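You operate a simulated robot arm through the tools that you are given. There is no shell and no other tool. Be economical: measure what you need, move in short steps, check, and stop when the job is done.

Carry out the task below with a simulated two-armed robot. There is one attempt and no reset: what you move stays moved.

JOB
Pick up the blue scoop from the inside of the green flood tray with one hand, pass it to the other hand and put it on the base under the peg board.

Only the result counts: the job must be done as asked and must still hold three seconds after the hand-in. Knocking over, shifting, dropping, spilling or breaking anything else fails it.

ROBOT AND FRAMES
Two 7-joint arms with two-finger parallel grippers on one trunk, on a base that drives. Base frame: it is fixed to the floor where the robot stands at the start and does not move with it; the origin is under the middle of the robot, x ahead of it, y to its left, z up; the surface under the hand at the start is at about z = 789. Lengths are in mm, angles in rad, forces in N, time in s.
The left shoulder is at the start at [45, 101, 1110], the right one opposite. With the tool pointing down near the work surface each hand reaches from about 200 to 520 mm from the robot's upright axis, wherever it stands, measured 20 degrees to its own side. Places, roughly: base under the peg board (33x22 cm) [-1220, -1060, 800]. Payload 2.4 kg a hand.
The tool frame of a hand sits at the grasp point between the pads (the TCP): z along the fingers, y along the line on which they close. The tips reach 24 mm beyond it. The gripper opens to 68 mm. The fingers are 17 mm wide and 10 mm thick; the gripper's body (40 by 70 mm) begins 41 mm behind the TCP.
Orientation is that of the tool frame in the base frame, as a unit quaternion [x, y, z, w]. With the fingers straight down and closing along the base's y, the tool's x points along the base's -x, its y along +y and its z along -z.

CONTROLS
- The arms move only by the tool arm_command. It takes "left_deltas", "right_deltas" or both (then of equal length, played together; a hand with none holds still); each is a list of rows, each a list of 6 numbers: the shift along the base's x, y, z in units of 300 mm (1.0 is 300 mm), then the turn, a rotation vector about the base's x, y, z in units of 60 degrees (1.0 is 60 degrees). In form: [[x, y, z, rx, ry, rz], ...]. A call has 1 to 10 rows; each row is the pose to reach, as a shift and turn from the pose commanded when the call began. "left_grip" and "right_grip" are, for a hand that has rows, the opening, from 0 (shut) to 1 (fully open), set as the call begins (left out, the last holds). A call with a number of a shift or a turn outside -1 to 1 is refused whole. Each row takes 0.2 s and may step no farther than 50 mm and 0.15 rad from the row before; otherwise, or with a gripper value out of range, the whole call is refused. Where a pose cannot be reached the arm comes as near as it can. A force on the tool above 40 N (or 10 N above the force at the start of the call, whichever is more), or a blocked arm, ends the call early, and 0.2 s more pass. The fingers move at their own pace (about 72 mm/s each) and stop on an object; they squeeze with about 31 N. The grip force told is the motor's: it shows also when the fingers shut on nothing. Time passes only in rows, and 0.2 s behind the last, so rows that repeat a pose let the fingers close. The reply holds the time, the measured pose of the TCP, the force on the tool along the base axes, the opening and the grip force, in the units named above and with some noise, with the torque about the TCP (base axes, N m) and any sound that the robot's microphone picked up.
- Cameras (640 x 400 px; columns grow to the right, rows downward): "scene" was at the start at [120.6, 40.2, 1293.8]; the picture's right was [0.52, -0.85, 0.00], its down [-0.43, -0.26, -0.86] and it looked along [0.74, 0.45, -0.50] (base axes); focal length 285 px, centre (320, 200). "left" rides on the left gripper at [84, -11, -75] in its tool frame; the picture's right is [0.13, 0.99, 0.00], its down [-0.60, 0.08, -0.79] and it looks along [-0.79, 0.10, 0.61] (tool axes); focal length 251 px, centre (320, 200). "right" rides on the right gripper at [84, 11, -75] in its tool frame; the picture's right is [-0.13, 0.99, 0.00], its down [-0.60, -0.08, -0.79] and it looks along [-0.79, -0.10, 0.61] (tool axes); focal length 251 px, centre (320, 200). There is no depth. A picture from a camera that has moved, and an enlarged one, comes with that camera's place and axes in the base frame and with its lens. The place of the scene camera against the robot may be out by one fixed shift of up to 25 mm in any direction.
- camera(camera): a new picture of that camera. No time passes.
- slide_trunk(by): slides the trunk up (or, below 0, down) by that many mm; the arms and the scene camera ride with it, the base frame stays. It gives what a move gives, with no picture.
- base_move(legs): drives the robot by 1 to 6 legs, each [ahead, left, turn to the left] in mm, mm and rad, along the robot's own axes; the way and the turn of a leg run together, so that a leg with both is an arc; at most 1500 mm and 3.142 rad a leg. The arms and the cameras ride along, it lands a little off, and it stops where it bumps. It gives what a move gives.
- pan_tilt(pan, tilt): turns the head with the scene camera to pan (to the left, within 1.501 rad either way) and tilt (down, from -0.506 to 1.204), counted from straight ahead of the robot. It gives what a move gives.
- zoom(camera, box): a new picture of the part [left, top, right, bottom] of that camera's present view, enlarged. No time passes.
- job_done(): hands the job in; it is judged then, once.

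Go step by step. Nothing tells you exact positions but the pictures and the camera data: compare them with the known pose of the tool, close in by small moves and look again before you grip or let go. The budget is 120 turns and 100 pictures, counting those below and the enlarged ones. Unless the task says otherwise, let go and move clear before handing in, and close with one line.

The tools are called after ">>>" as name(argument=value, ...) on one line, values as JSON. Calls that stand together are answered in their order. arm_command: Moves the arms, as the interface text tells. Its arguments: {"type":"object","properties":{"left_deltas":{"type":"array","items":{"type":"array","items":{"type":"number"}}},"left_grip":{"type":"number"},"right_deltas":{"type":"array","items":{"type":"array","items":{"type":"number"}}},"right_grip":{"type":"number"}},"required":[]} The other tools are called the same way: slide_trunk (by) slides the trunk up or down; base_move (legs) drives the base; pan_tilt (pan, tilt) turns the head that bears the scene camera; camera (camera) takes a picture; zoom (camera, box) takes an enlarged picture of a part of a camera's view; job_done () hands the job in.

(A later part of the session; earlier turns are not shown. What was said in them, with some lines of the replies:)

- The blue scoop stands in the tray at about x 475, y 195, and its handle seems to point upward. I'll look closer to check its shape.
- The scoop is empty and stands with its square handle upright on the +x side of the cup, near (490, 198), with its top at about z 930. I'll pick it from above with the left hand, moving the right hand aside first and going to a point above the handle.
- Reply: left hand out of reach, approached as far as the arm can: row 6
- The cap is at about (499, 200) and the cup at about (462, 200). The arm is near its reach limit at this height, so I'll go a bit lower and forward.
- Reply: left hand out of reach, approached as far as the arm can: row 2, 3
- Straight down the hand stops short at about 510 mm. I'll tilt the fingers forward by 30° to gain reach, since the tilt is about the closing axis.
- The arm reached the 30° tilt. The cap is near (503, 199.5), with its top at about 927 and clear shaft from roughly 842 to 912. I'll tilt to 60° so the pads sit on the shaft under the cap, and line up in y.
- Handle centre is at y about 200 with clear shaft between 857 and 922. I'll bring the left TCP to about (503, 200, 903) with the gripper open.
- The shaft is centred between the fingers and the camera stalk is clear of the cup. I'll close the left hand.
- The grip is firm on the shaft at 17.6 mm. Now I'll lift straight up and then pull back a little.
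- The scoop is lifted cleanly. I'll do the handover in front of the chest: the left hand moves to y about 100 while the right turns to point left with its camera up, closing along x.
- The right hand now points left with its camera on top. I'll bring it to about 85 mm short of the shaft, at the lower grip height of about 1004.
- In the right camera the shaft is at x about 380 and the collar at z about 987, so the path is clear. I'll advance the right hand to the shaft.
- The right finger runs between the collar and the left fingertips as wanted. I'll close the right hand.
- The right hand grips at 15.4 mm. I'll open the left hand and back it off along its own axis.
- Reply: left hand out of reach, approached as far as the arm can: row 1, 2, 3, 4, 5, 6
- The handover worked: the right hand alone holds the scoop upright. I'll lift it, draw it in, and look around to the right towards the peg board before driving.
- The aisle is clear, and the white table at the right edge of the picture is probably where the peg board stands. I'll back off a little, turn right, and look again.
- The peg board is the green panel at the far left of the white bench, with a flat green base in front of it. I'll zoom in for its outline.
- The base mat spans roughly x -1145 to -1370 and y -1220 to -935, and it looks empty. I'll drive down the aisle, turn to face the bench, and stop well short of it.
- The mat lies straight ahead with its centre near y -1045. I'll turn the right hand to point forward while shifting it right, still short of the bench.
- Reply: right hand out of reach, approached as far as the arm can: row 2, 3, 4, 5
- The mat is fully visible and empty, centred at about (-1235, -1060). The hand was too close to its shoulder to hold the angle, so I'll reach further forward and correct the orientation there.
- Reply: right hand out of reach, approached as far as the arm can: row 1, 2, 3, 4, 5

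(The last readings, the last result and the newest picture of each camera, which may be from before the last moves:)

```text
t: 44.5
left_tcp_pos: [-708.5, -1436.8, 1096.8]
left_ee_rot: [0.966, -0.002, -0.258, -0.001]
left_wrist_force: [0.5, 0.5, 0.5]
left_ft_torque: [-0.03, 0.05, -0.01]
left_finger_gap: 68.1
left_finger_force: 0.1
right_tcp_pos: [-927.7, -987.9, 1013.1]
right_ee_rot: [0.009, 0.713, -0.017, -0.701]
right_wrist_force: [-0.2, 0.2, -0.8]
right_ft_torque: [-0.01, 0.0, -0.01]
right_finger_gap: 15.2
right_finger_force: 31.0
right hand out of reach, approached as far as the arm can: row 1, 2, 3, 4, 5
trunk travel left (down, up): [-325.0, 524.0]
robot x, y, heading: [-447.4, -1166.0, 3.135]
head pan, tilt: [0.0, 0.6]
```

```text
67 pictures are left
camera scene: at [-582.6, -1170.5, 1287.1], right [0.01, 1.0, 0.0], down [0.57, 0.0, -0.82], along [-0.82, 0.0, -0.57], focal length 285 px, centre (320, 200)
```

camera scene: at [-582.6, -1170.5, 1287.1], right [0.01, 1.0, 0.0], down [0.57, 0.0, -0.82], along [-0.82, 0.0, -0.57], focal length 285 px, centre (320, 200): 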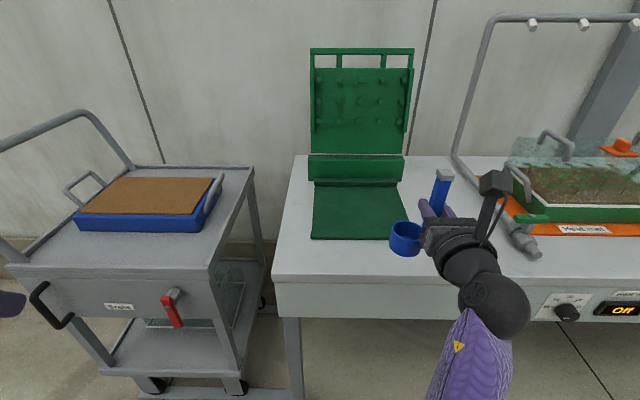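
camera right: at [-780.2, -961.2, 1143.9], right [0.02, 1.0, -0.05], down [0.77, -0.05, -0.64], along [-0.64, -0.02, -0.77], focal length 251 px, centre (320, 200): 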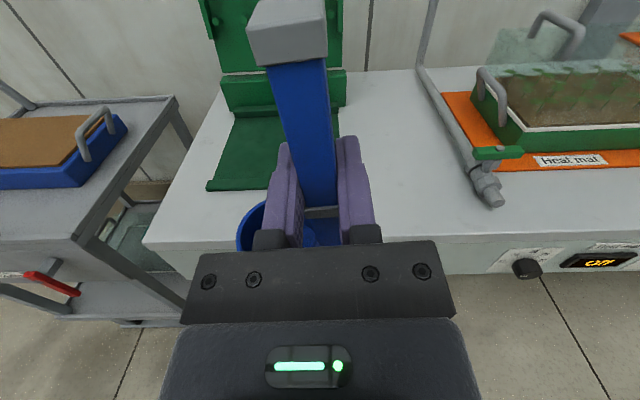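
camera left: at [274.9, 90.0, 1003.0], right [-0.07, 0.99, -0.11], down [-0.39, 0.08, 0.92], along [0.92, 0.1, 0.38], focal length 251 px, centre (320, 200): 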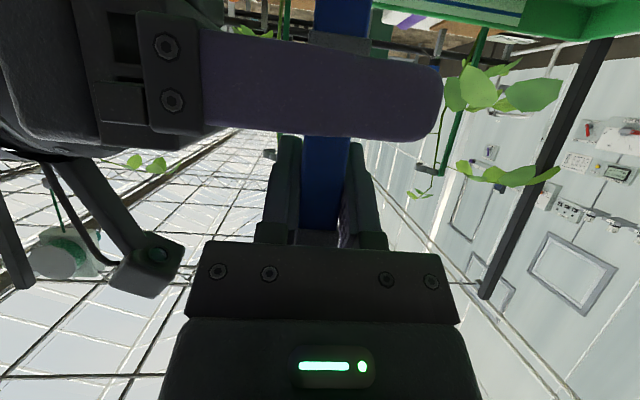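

The hand moved forward and is nearly level, held over the aisle just short of the mat. I'll tuck the left arm in, away from the trolley, then drive forward about 260 mm and left 50 mm.

>>> arm_command(left_deltas=[[0, 0.12, 0, 0, 0, 0], [0.05, 0.22, 0, 0, 0, 0], [0.1, 0.3, 0, 0, 0, 0]])

>>> base_move(legs=[[160, 50, 0]])

>>> camera(camera="scene")

```text
t: 45.3
left_tcp_pos: [-695.3, -1348.9, 1117.5]
left_ee_rot: [0.966, -0.002, -0.258, -0.002]
left_wrist_force: [1.0, -0.1, 0.3]
left_ft_torque: [0.03, -0.03, 0.0]
left_finger_gap: 68.2
left_finger_force: 0.0
left hand out of reach, approached as far as the arm can: row 2, 3
right_tcp_pos: [-927.9, -987.2, 1012.5]
right_ee_rot: [0.007, 0.714, -0.018, -0.7]
right_wrist_force: [-0.3, -0.3, -0.8]
right_ft_torque: [0.03, 0.01, -0.01]
right_finger_gap: 15.5
right_finger_force: 31.2
trunk travel left (down, up): [-325.0, 524.0]
robot x, y, heading: [-451.6, -1163.4, 3.14]
head pan, tilt: [0.0, 0.6]
```

```text
t: 46.7
left_tcp_pos: [-855.6, -1397.5, 1117.9]
left_ee_rot: [0.966, -0.001, -0.259, -0.001]
left_wrist_force: [0.3, -0.1, 0.3]
left_ft_torque: [-0.01, -0.06, -0.02]
left_finger_gap: 67.9
left_finger_force: 0.2
right_tcp_pos: [-1087.9, -1036.2, 1011.2]
right_ee_rot: [0.007, 0.715, -0.016, -0.699]
right_wrist_force: [0.1, -0.1, -1.5]
right_ft_torque: [0.02, -0.01, -0.03]
right_finger_gap: 15.6
right_finger_force: 31.1
trunk travel left (down, up): [-325.0, 524.0]
robot x, y, heading: [-612.6, -1213.7, 3.139]
head pan, tilt: [0.0, 0.6]
```

```text
66 pictures are left
camera scene: at [-742.7, -1219.5, 1287.0], right [0.0, 1.0, 0.0], down [0.57, 0.0, -0.82], along [-0.82, 0.0, -0.57], focal length 285 px, centre (320, 200)
```

scene: 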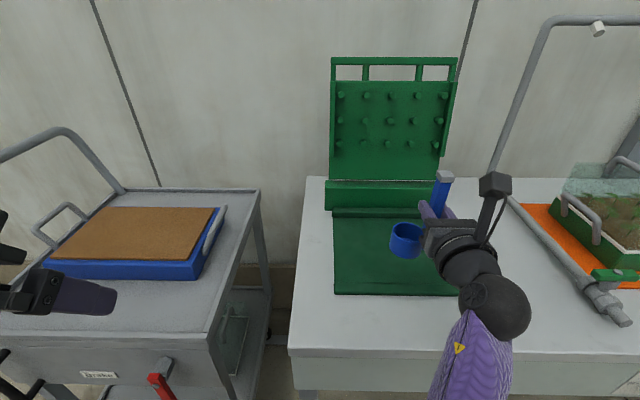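

The mat runs from x -1111 to -1370 and y -1190 to -920, and the hand is in line with it. I'll drive 110 mm further in.

>>> base_move(legs=[[110, 0, 0]])

>>> arm_command(right_deltas=[[-0.05, 0, -0.1, 0, 0, 0], [-0.1, 0, -0.2, 0, 0, 0], [-0.14, 0, -0.25, 0, 0, 0], [-0.14, 0, -0.25, 0, 0, 0]])

>>> camera(camera="scene")

>>> camera(camera="right")

```text
t: 47.9
left_tcp_pos: [-965.7, -1398.3, 1118.8]
left_ee_rot: [0.966, -0.001, -0.258, 0.0]
left_wrist_force: [0.2, -0.6, -0.5]
left_ft_torque: [-0.02, -0.02, 0.04]
left_finger_gap: 68.2
left_finger_force: 0.1
right_tcp_pos: [-1198.4, -1033.2, 1011.4]
right_ee_rot: [0.004, 0.714, -0.012, -0.7]
right_wrist_force: [-0.2, 0.0, -0.5]
right_ft_torque: [-0.01, 0.01, 0.03]
right_finger_gap: 15.4
right_finger_force: 31.0
trunk travel left (down, up): [-325.0, 524.0]
robot x, y, heading: [-722.5, -1214.2, 3.135]
head pan, tilt: [0.0, 0.6]
```

```text
t: 48.9
left_tcp_pos: [-965.4, -1399.0, 1118.0]
left_ee_rot: [0.966, -0.002, -0.259, -0.002]
left_wrist_force: [0.1, -0.2, 0.3]
left_ft_torque: [-0.01, 0.02, -0.01]
left_finger_gap: 67.8
left_finger_force: 0.1
right_tcp_pos: [-1241.4, -1033.0, 935.9]
right_ee_rot: [0.005, 0.714, -0.011, -0.7]
right_wrist_force: [0.9, -0.5, 0.3]
right_ft_torque: [-0.03, -0.01, 0.0]
right_finger_gap: 15.5
right_finger_force: 31.0
trunk travel left (down, up): [-325.0, 524.0]
robot x, y, heading: [-722.8, -1210.1, 3.14]
head pan, tilt: [0.0, 0.6]
```

```text
65 pictures are left
camera scene: at [-852.7, -1218.9, 1287.1], right [0.0, 1.0, 0.0], down [0.57, 0.0, -0.82], along [-0.82, 0.0, -0.57], focal length 285 px, centre (320, 200)
```

scene: 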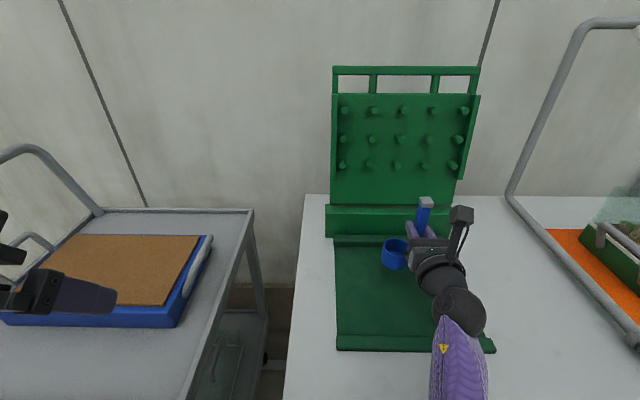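

```text
64 pictures are left
camera right: at [-1167.3, -1020.0, 1022.0], right [-0.01, 0.99, -0.15], down [0.81, -0.08, -0.59], along [-0.59, -0.13, -0.8], focal length 251 px, centre (320, 200)
```

right: 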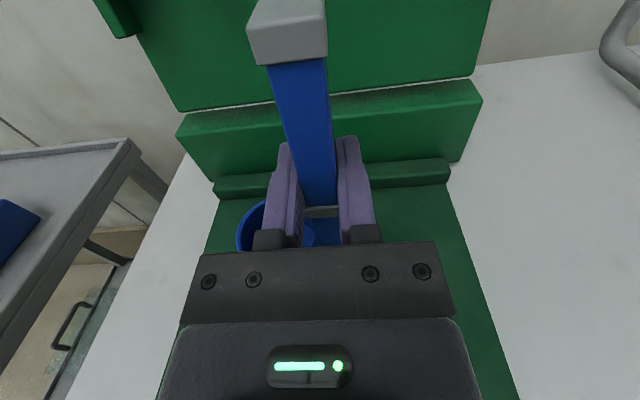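

The hand is above the mat. I'll level the small tilt of about 1.7° and come down to about 12 mm above the expected contact height.

>>> arm_command(right_deltas=[[0, 0, -0.05, 0.01, 0.01, 0], [0, -0.005, -0.1, 0.0215, 0.019, 0], [0, -0.01, -0.15, 0.0215, 0.019, 0], [0, -0.01, -0.15, 0.0215, 0.019, 0]])

>>> zoom(camera="scene", box=[320, 170, 510, 370])

>>> camera(camera="right")

```text
t: 49.9
left_tcp_pos: [-965.5, -1398.8, 1116.9]
left_ee_rot: [0.966, -0.002, -0.259, -0.001]
left_wrist_force: [-0.1, 0.4, 0.6]
left_ft_torque: [0.03, 0.0, 0.0]
left_finger_gap: 67.7
left_finger_force: 0.1
right_tcp_pos: [-1240.4, -1037.1, 892.8]
right_ee_rot: [-0.002, 0.708, -0.003, -0.707]
right_wrist_force: [-0.5, 0.5, -1.3]
right_ft_torque: [-0.01, 0.0, -0.01]
right_finger_gap: 15.2
right_finger_force: 30.7
trunk travel left (down, up): [-325.0, 524.0]
robot x, y, heading: [-719.4, -1212.7, 3.135]
head pan, tilt: [0.0, 0.6]
```

```text
2.00 times, centred on (415, 270) of scene
camera zoom: at [-852.7, -1218.9, 1287.1], right [0.0, 1.0, 0.0], down [0.57, 0.0, -0.82], along [-0.82, 0.0, -0.57], focal length 571 px, centre (130, 60)
```

zoom: 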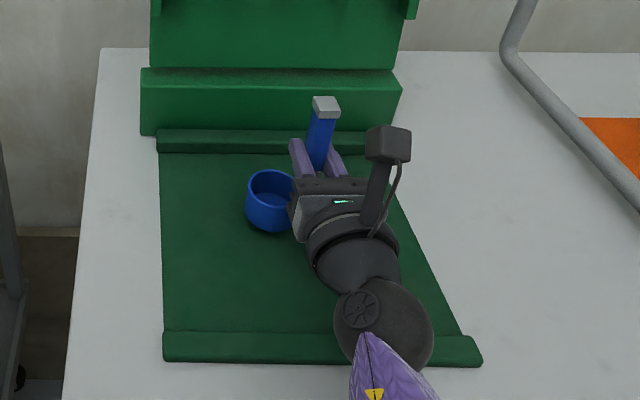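

```text
62 pictures are left
camera right: at [-1165.1, -1025.5, 975.8], right [-0.01, 0.99, -0.13], down [0.79, -0.07, -0.6], along [-0.61, -0.11, -0.79], focal length 251 px, centre (320, 200)
```

right: 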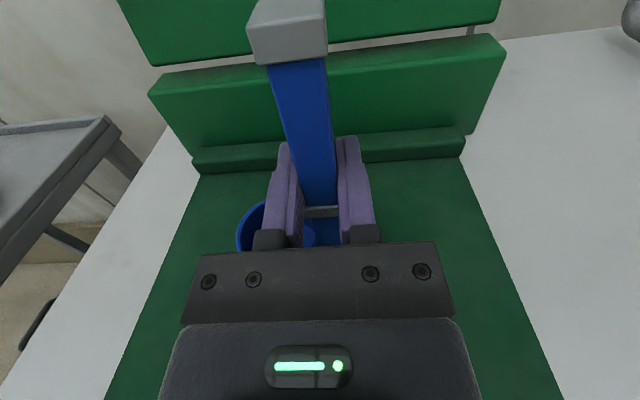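

The cup hovers over the middle of the mat, clear of both lips. I'll go down in small steps and watch the force.

>>> arm_command(right_deltas=[[0, 0, -0.015, 0, 0, 0], [0, 0, -0.03, 0, 0, 0], [0, 0, -0.03, 0, 0, 0]])

>>> zoom(camera="scene", box=[380, 210, 440, 260])

```text
t: 50.7
left_tcp_pos: [-965.8, -1398.1, 1118.1]
left_ee_rot: [0.966, -0.002, -0.259, -0.001]
left_wrist_force: [0.1, 0.6, 0.0]
left_ft_torque: [-0.03, -0.02, 0.01]
left_finger_gap: 68.1
left_finger_force: 0.0
right_tcp_pos: [-1240.8, -1037.0, 883.0]
right_ee_rot: [-0.004, 0.707, -0.004, -0.707]
right_wrist_force: [0.7, -0.4, 0.2]
right_ft_torque: [-0.02, -0.01, 0.04]
right_finger_gap: 15.3
right_finger_force: 30.7
trunk travel left (down, up): [-325.0, 524.0]
robot x, y, heading: [-719.1, -1212.2, 3.137]
head pan, tilt: [0.0, 0.6]
```

```text
8.00 times, centred on (410, 235) of scene
camera zoom: at [-852.7, -1218.9, 1287.1], right [0.0, 1.0, 0.0], down [0.57, 0.0, -0.82], along [-0.82, 0.0, -0.57], focal length 2283 px, centre (-400, -80)
```

zoom: 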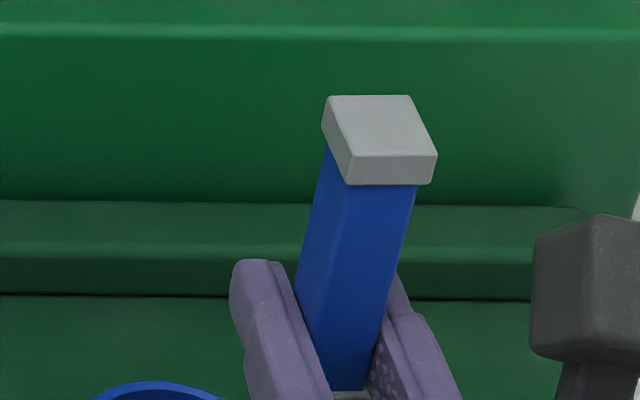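

>>> arm_command(right_deltas=[[0, 0, -0.008, 0, 0, 0], [0, 0, -0.016, 0, 0, 0], [0, 0, -0.016, 0, 0, 0]])

>>> zoom(camera="scene", box=[360, 230, 430, 300])

```text
t: 51.5
left_tcp_pos: [-965.4, -1398.3, 1117.9]
left_ee_rot: [0.966, -0.002, -0.259, -0.002]
left_wrist_force: [-0.2, -0.1, 0.4]
left_ft_torque: [-0.01, 0.0, -0.01]
left_finger_gap: 67.8
left_finger_force: 0.0
right_tcp_pos: [-1239.0, -1036.3, 878.8]
right_ee_rot: [-0.003, 0.708, -0.004, -0.707]
right_wrist_force: [0.0, 0.8, -0.7]
right_ft_torque: [0.01, -0.01, -0.01]
right_finger_gap: 15.3
right_finger_force: 31.1
trunk travel left (down, up): [-325.0, 524.0]
robot x, y, heading: [-718.0, -1213.7, 3.13]
head pan, tilt: [0.0, 0.6]
```

```text
5.71 times, centred on (395, 265) of scene
camera zoom: at [-852.7, -1218.9, 1287.1], right [0.0, 1.0, 0.0], down [0.57, 0.0, -0.82], along [-0.82, 0.0, -0.57], focal length 1630 px, centre (-109, -171)
```

zoom: 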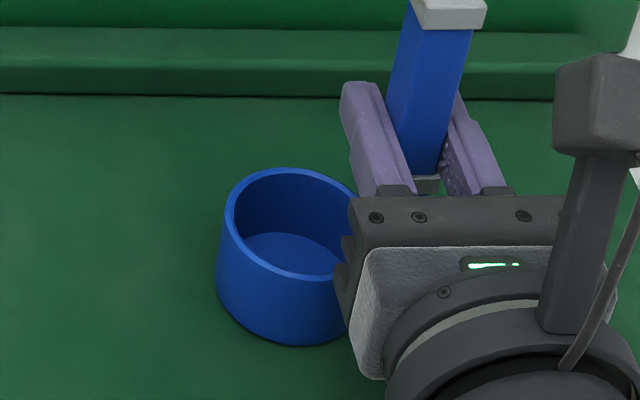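

There is no contact yet at z 879, but the cup looks very close. I'll go on with 4 mm steps.

>>> arm_command(right_deltas=[[0, 0, -0.007, 0, 0, 0], [0, 0, -0.014, 0, 0, 0], [0, 0, -0.014, 0, 0, 0]])

```text
t: 52.3
left_tcp_pos: [-965.7, -1397.5, 1119.5]
left_ee_rot: [0.966, -0.002, -0.259, -0.001]
left_wrist_force: [0.0, -0.2, 0.3]
left_ft_torque: [0.02, 0.01, 0.02]
left_finger_gap: 68.0
left_finger_force: 0.0
right_tcp_pos: [-1241.0, -1036.5, 876.3]
right_ee_rot: [0.004, -0.705, 0.004, 0.709]
right_wrist_force: [-6.2, 3.9, 22.7]
right_ft_torque: [-0.14, 0.04, -0.02]
right_finger_gap: 15.3
right_finger_force: 30.7
trunk travel left (down, up): [-325.0, 524.0]
robot x, y, heading: [-719.4, -1211.0, 3.136]
head pan, tilt: [0.0, 0.6]
```

Contact: 23 N upward. I'll ease up about 2 mm so the scoop just rests before I release it.

>>> arm_command(right_deltas=[[0, 0, 0.006, 0, 0, 0], [0, 0, 0.006, 0, 0, 0]])

>>> zoom(camera="scene", box=[360, 190, 460, 290])

```text
t: 52.9
left_tcp_pos: [-965.5, -1399.6, 1118.5]
left_ee_rot: [0.966, -0.002, -0.259, -0.002]
left_wrist_force: [0.1, -0.2, 0.0]
left_ft_torque: [-0.02, 0.0, 0.06]
left_finger_gap: 68.2
left_finger_force: 0.0
right_tcp_pos: [-1240.0, -1036.3, 876.1]
right_ee_rot: [0.003, -0.706, 0.004, 0.708]
right_wrist_force: [-6.5, 3.9, 21.7]
right_ft_torque: [-0.03, 0.25, -0.09]
right_finger_gap: 15.2
right_finger_force: 30.8
trunk travel left (down, up): [-325.0, 524.0]
robot x, y, heading: [-719.4, -1213.2, 3.136]
head pan, tilt: [0.0, 0.6]
```

```text
4.00 times, centred on (410, 240) of scene
camera zoom: at [-851.7, -1219.1, 1287.3], right [0.0, 1.0, 0.0], down [0.56, 0.0, -0.83], along [-0.83, 0.0, -0.56], focal length 1141 px, centre (-40, 40)
```

zoom: 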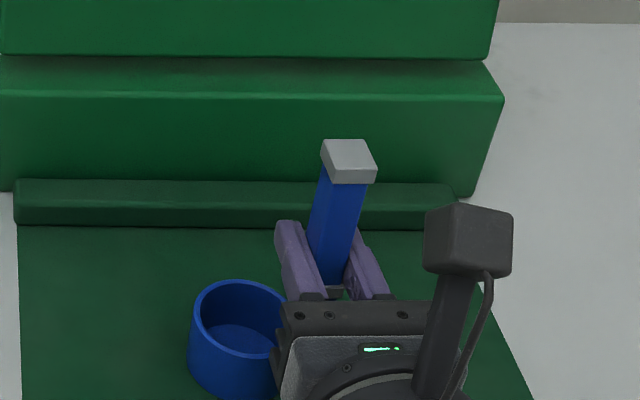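

The force hasn't dropped yet, so I'll raise a little more.

>>> arm_command(right_deltas=[[0, 0, 0.006, 0, 0, 0], [0, 0, 0.006, 0, 0, 0]])

>>> camera(camera="scene")

```text
t: 53.5
left_tcp_pos: [-966.4, -1399.1, 1118.5]
left_ee_rot: [0.966, -0.001, -0.259, -0.001]
left_wrist_force: [0.6, 1.0, -0.4]
left_ft_torque: [-0.01, 0.02, -0.01]
left_finger_gap: 68.1
left_finger_force: 0.0
right_tcp_pos: [-1239.8, -1037.3, 877.4]
right_ee_rot: [-0.004, 0.708, -0.005, -0.706]
right_wrist_force: [-2.0, 1.8, 11.2]
right_ft_torque: [0.02, 0.32, -0.05]
right_finger_gap: 15.4
right_finger_force: 31.0
trunk travel left (down, up): [-325.0, 524.0]
robot x, y, heading: [-722.8, -1214.9, 3.14]
head pan, tilt: [0.0, 0.6]
```

```text
58 pictures are left
camera scene: at [-851.9, -1219.0, 1287.1], right [0.0, 1.0, 0.0], down [0.56, 0.0, -0.83], along [-0.83, 0.0, -0.56], focal length 285 px, centre (320, 200)
```

scene: 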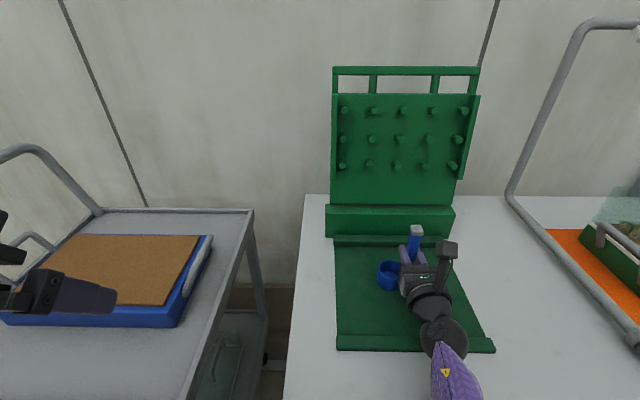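

>>> arm_command(right_deltas=[[0, 0, 0.004, 0, 0, 0], [0, 0, 0.004, 0, 0, 0]])

```text
t: 54.1
left_tcp_pos: [-965.6, -1398.7, 1118.2]
left_ee_rot: [0.966, -0.002, -0.258, -0.001]
left_wrist_force: [-0.5, 0.4, 0.0]
left_ft_torque: [-0.04, -0.01, -0.02]
left_finger_gap: 67.9
left_finger_force: 0.1
right_tcp_pos: [-1239.6, -1036.7, 878.0]
right_ee_rot: [-0.004, 0.709, -0.005, -0.706]
right_wrist_force: [0.4, 0.0, -0.7]
right_ft_torque: [0.04, 0.04, 0.02]
right_finger_gap: 14.8
right_finger_force: 30.9
trunk travel left (down, up): [-325.0, 524.0]
robot x, y, heading: [-716.6, -1214.5, 3.136]
head pan, tilt: [0.0, 0.6]
```

The load is off and the cup is within about 1 mm of the mat. I'll release it.

>>> arm_command(right_deltas=[[0, 0, -0.001, 0, 0, 0], [0, 0, -0.001, 0, 0, 0], [0, 0, -0.001, 0, 0, 0], [0, 0, -0.001, 0, 0, 0]], right_grip=1)

>>> camera(camera="right")

>>> zoom(camera="scene", box=[360, 190, 460, 290])

```text
t: 55.1
left_tcp_pos: [-966.4, -1399.0, 1116.8]
left_ee_rot: [0.966, -0.003, -0.259, -0.002]
left_wrist_force: [-0.1, 0.4, 0.3]
left_ft_torque: [0.01, 0.01, -0.01]
left_finger_gap: 68.1
left_finger_force: 0.0
right_tcp_pos: [-1239.4, -1037.2, 879.4]
right_ee_rot: [-0.003, 0.708, -0.004, -0.707]
right_wrist_force: [0.5, -0.5, 0.7]
right_ft_torque: [0.01, 0.03, -0.02]
right_finger_gap: 68.2
right_finger_force: 0.0
trunk travel left (down, up): [-325.0, 524.0]
robot x, y, heading: [-721.3, -1211.7, 3.138]
head pan, tilt: [0.0, 0.6]
```

```text
57 pictures are left
camera right: at [-1165.1, -1025.1, 961.9], right [-0.01, 0.99, -0.13], down [0.79, -0.07, -0.6], along [-0.61, -0.11, -0.79], focal length 251 px, centre (320, 200)
```

right: 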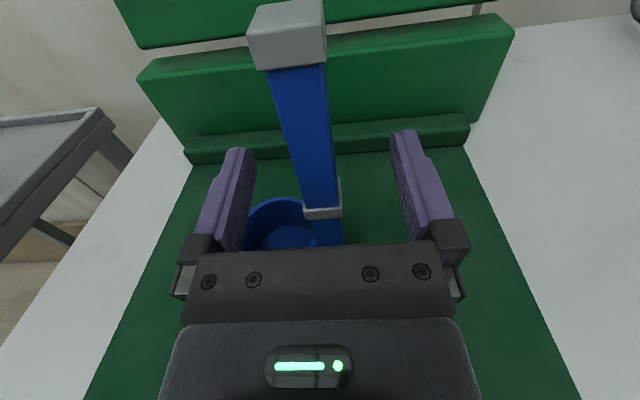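

```text
4.00 times, centred on (410, 240) of scene
camera zoom: at [-852.6, -1218.9, 1287.1], right [0.0, 1.0, 0.0], down [0.57, 0.0, -0.82], along [-0.82, 0.0, -0.57], focal length 1141 px, centre (-40, 40)
```

zoom: 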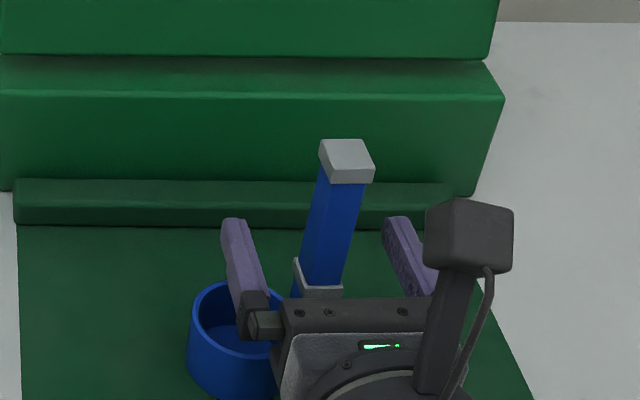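

The scoop stands upright on its own between the open fingers. I'll withdraw straight back with the base so the hand can't swing sideways.

>>> base_move(legs=[[-250, 0, 0]])

>>> camera(camera="scene")

>>> camera(camera="right")

```text
t: 57.0
left_tcp_pos: [-713.7, -1399.0, 1118.6]
left_ee_rot: [0.966, -0.001, -0.259, 0.0]
left_wrist_force: [0.7, -0.6, -0.2]
left_ft_torque: [-0.02, 0.02, -0.06]
left_finger_gap: 68.3
left_finger_force: 0.2
right_tcp_pos: [-988.0, -1037.1, 878.1]
right_ee_rot: [-0.003, 0.708, -0.004, -0.707]
right_wrist_force: [0.6, -0.1, -0.4]
right_ft_torque: [0.04, -0.02, 0.02]
right_finger_gap: 67.9
right_finger_force: 0.0
trunk travel left (down, up): [-325.0, 524.0]
robot x, y, heading: [-464.7, -1212.8, 3.138]
head pan, tilt: [0.0, 0.6]
```

```text
55 pictures are left
camera scene: at [-600.4, -1220.0, 1287.1], right [0.0, 1.0, 0.0], down [0.56, 0.0, -0.83], along [-0.83, 0.0, -0.56], focal length 285 px, centre (320, 200)
```

scene: 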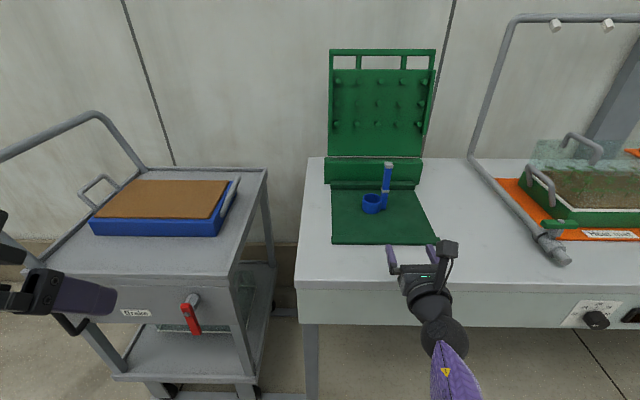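

```text
54 pictures are left
camera right: at [-913.1, -1026.4, 962.1], right [-0.01, 0.99, -0.13], down [0.79, -0.07, -0.6], along [-0.61, -0.11, -0.79], focal length 251 px, centre (320, 200)
```

right: 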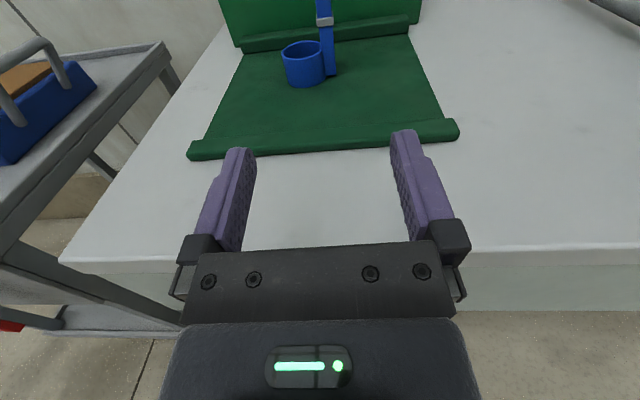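

The scoop stands upright on the base under the peg board, nothing else has moved in view, and both hands are clear. I'll hand the job in.

>>> job_done()

```text
The job is handed in.
```

The left hand picked up the blue scoop from the green flood tray and passed it to the right hand. The right hand set it upright on the base under the peg board. Both hands are clear, and I saw nothing else knocked or shifted in the pictures.
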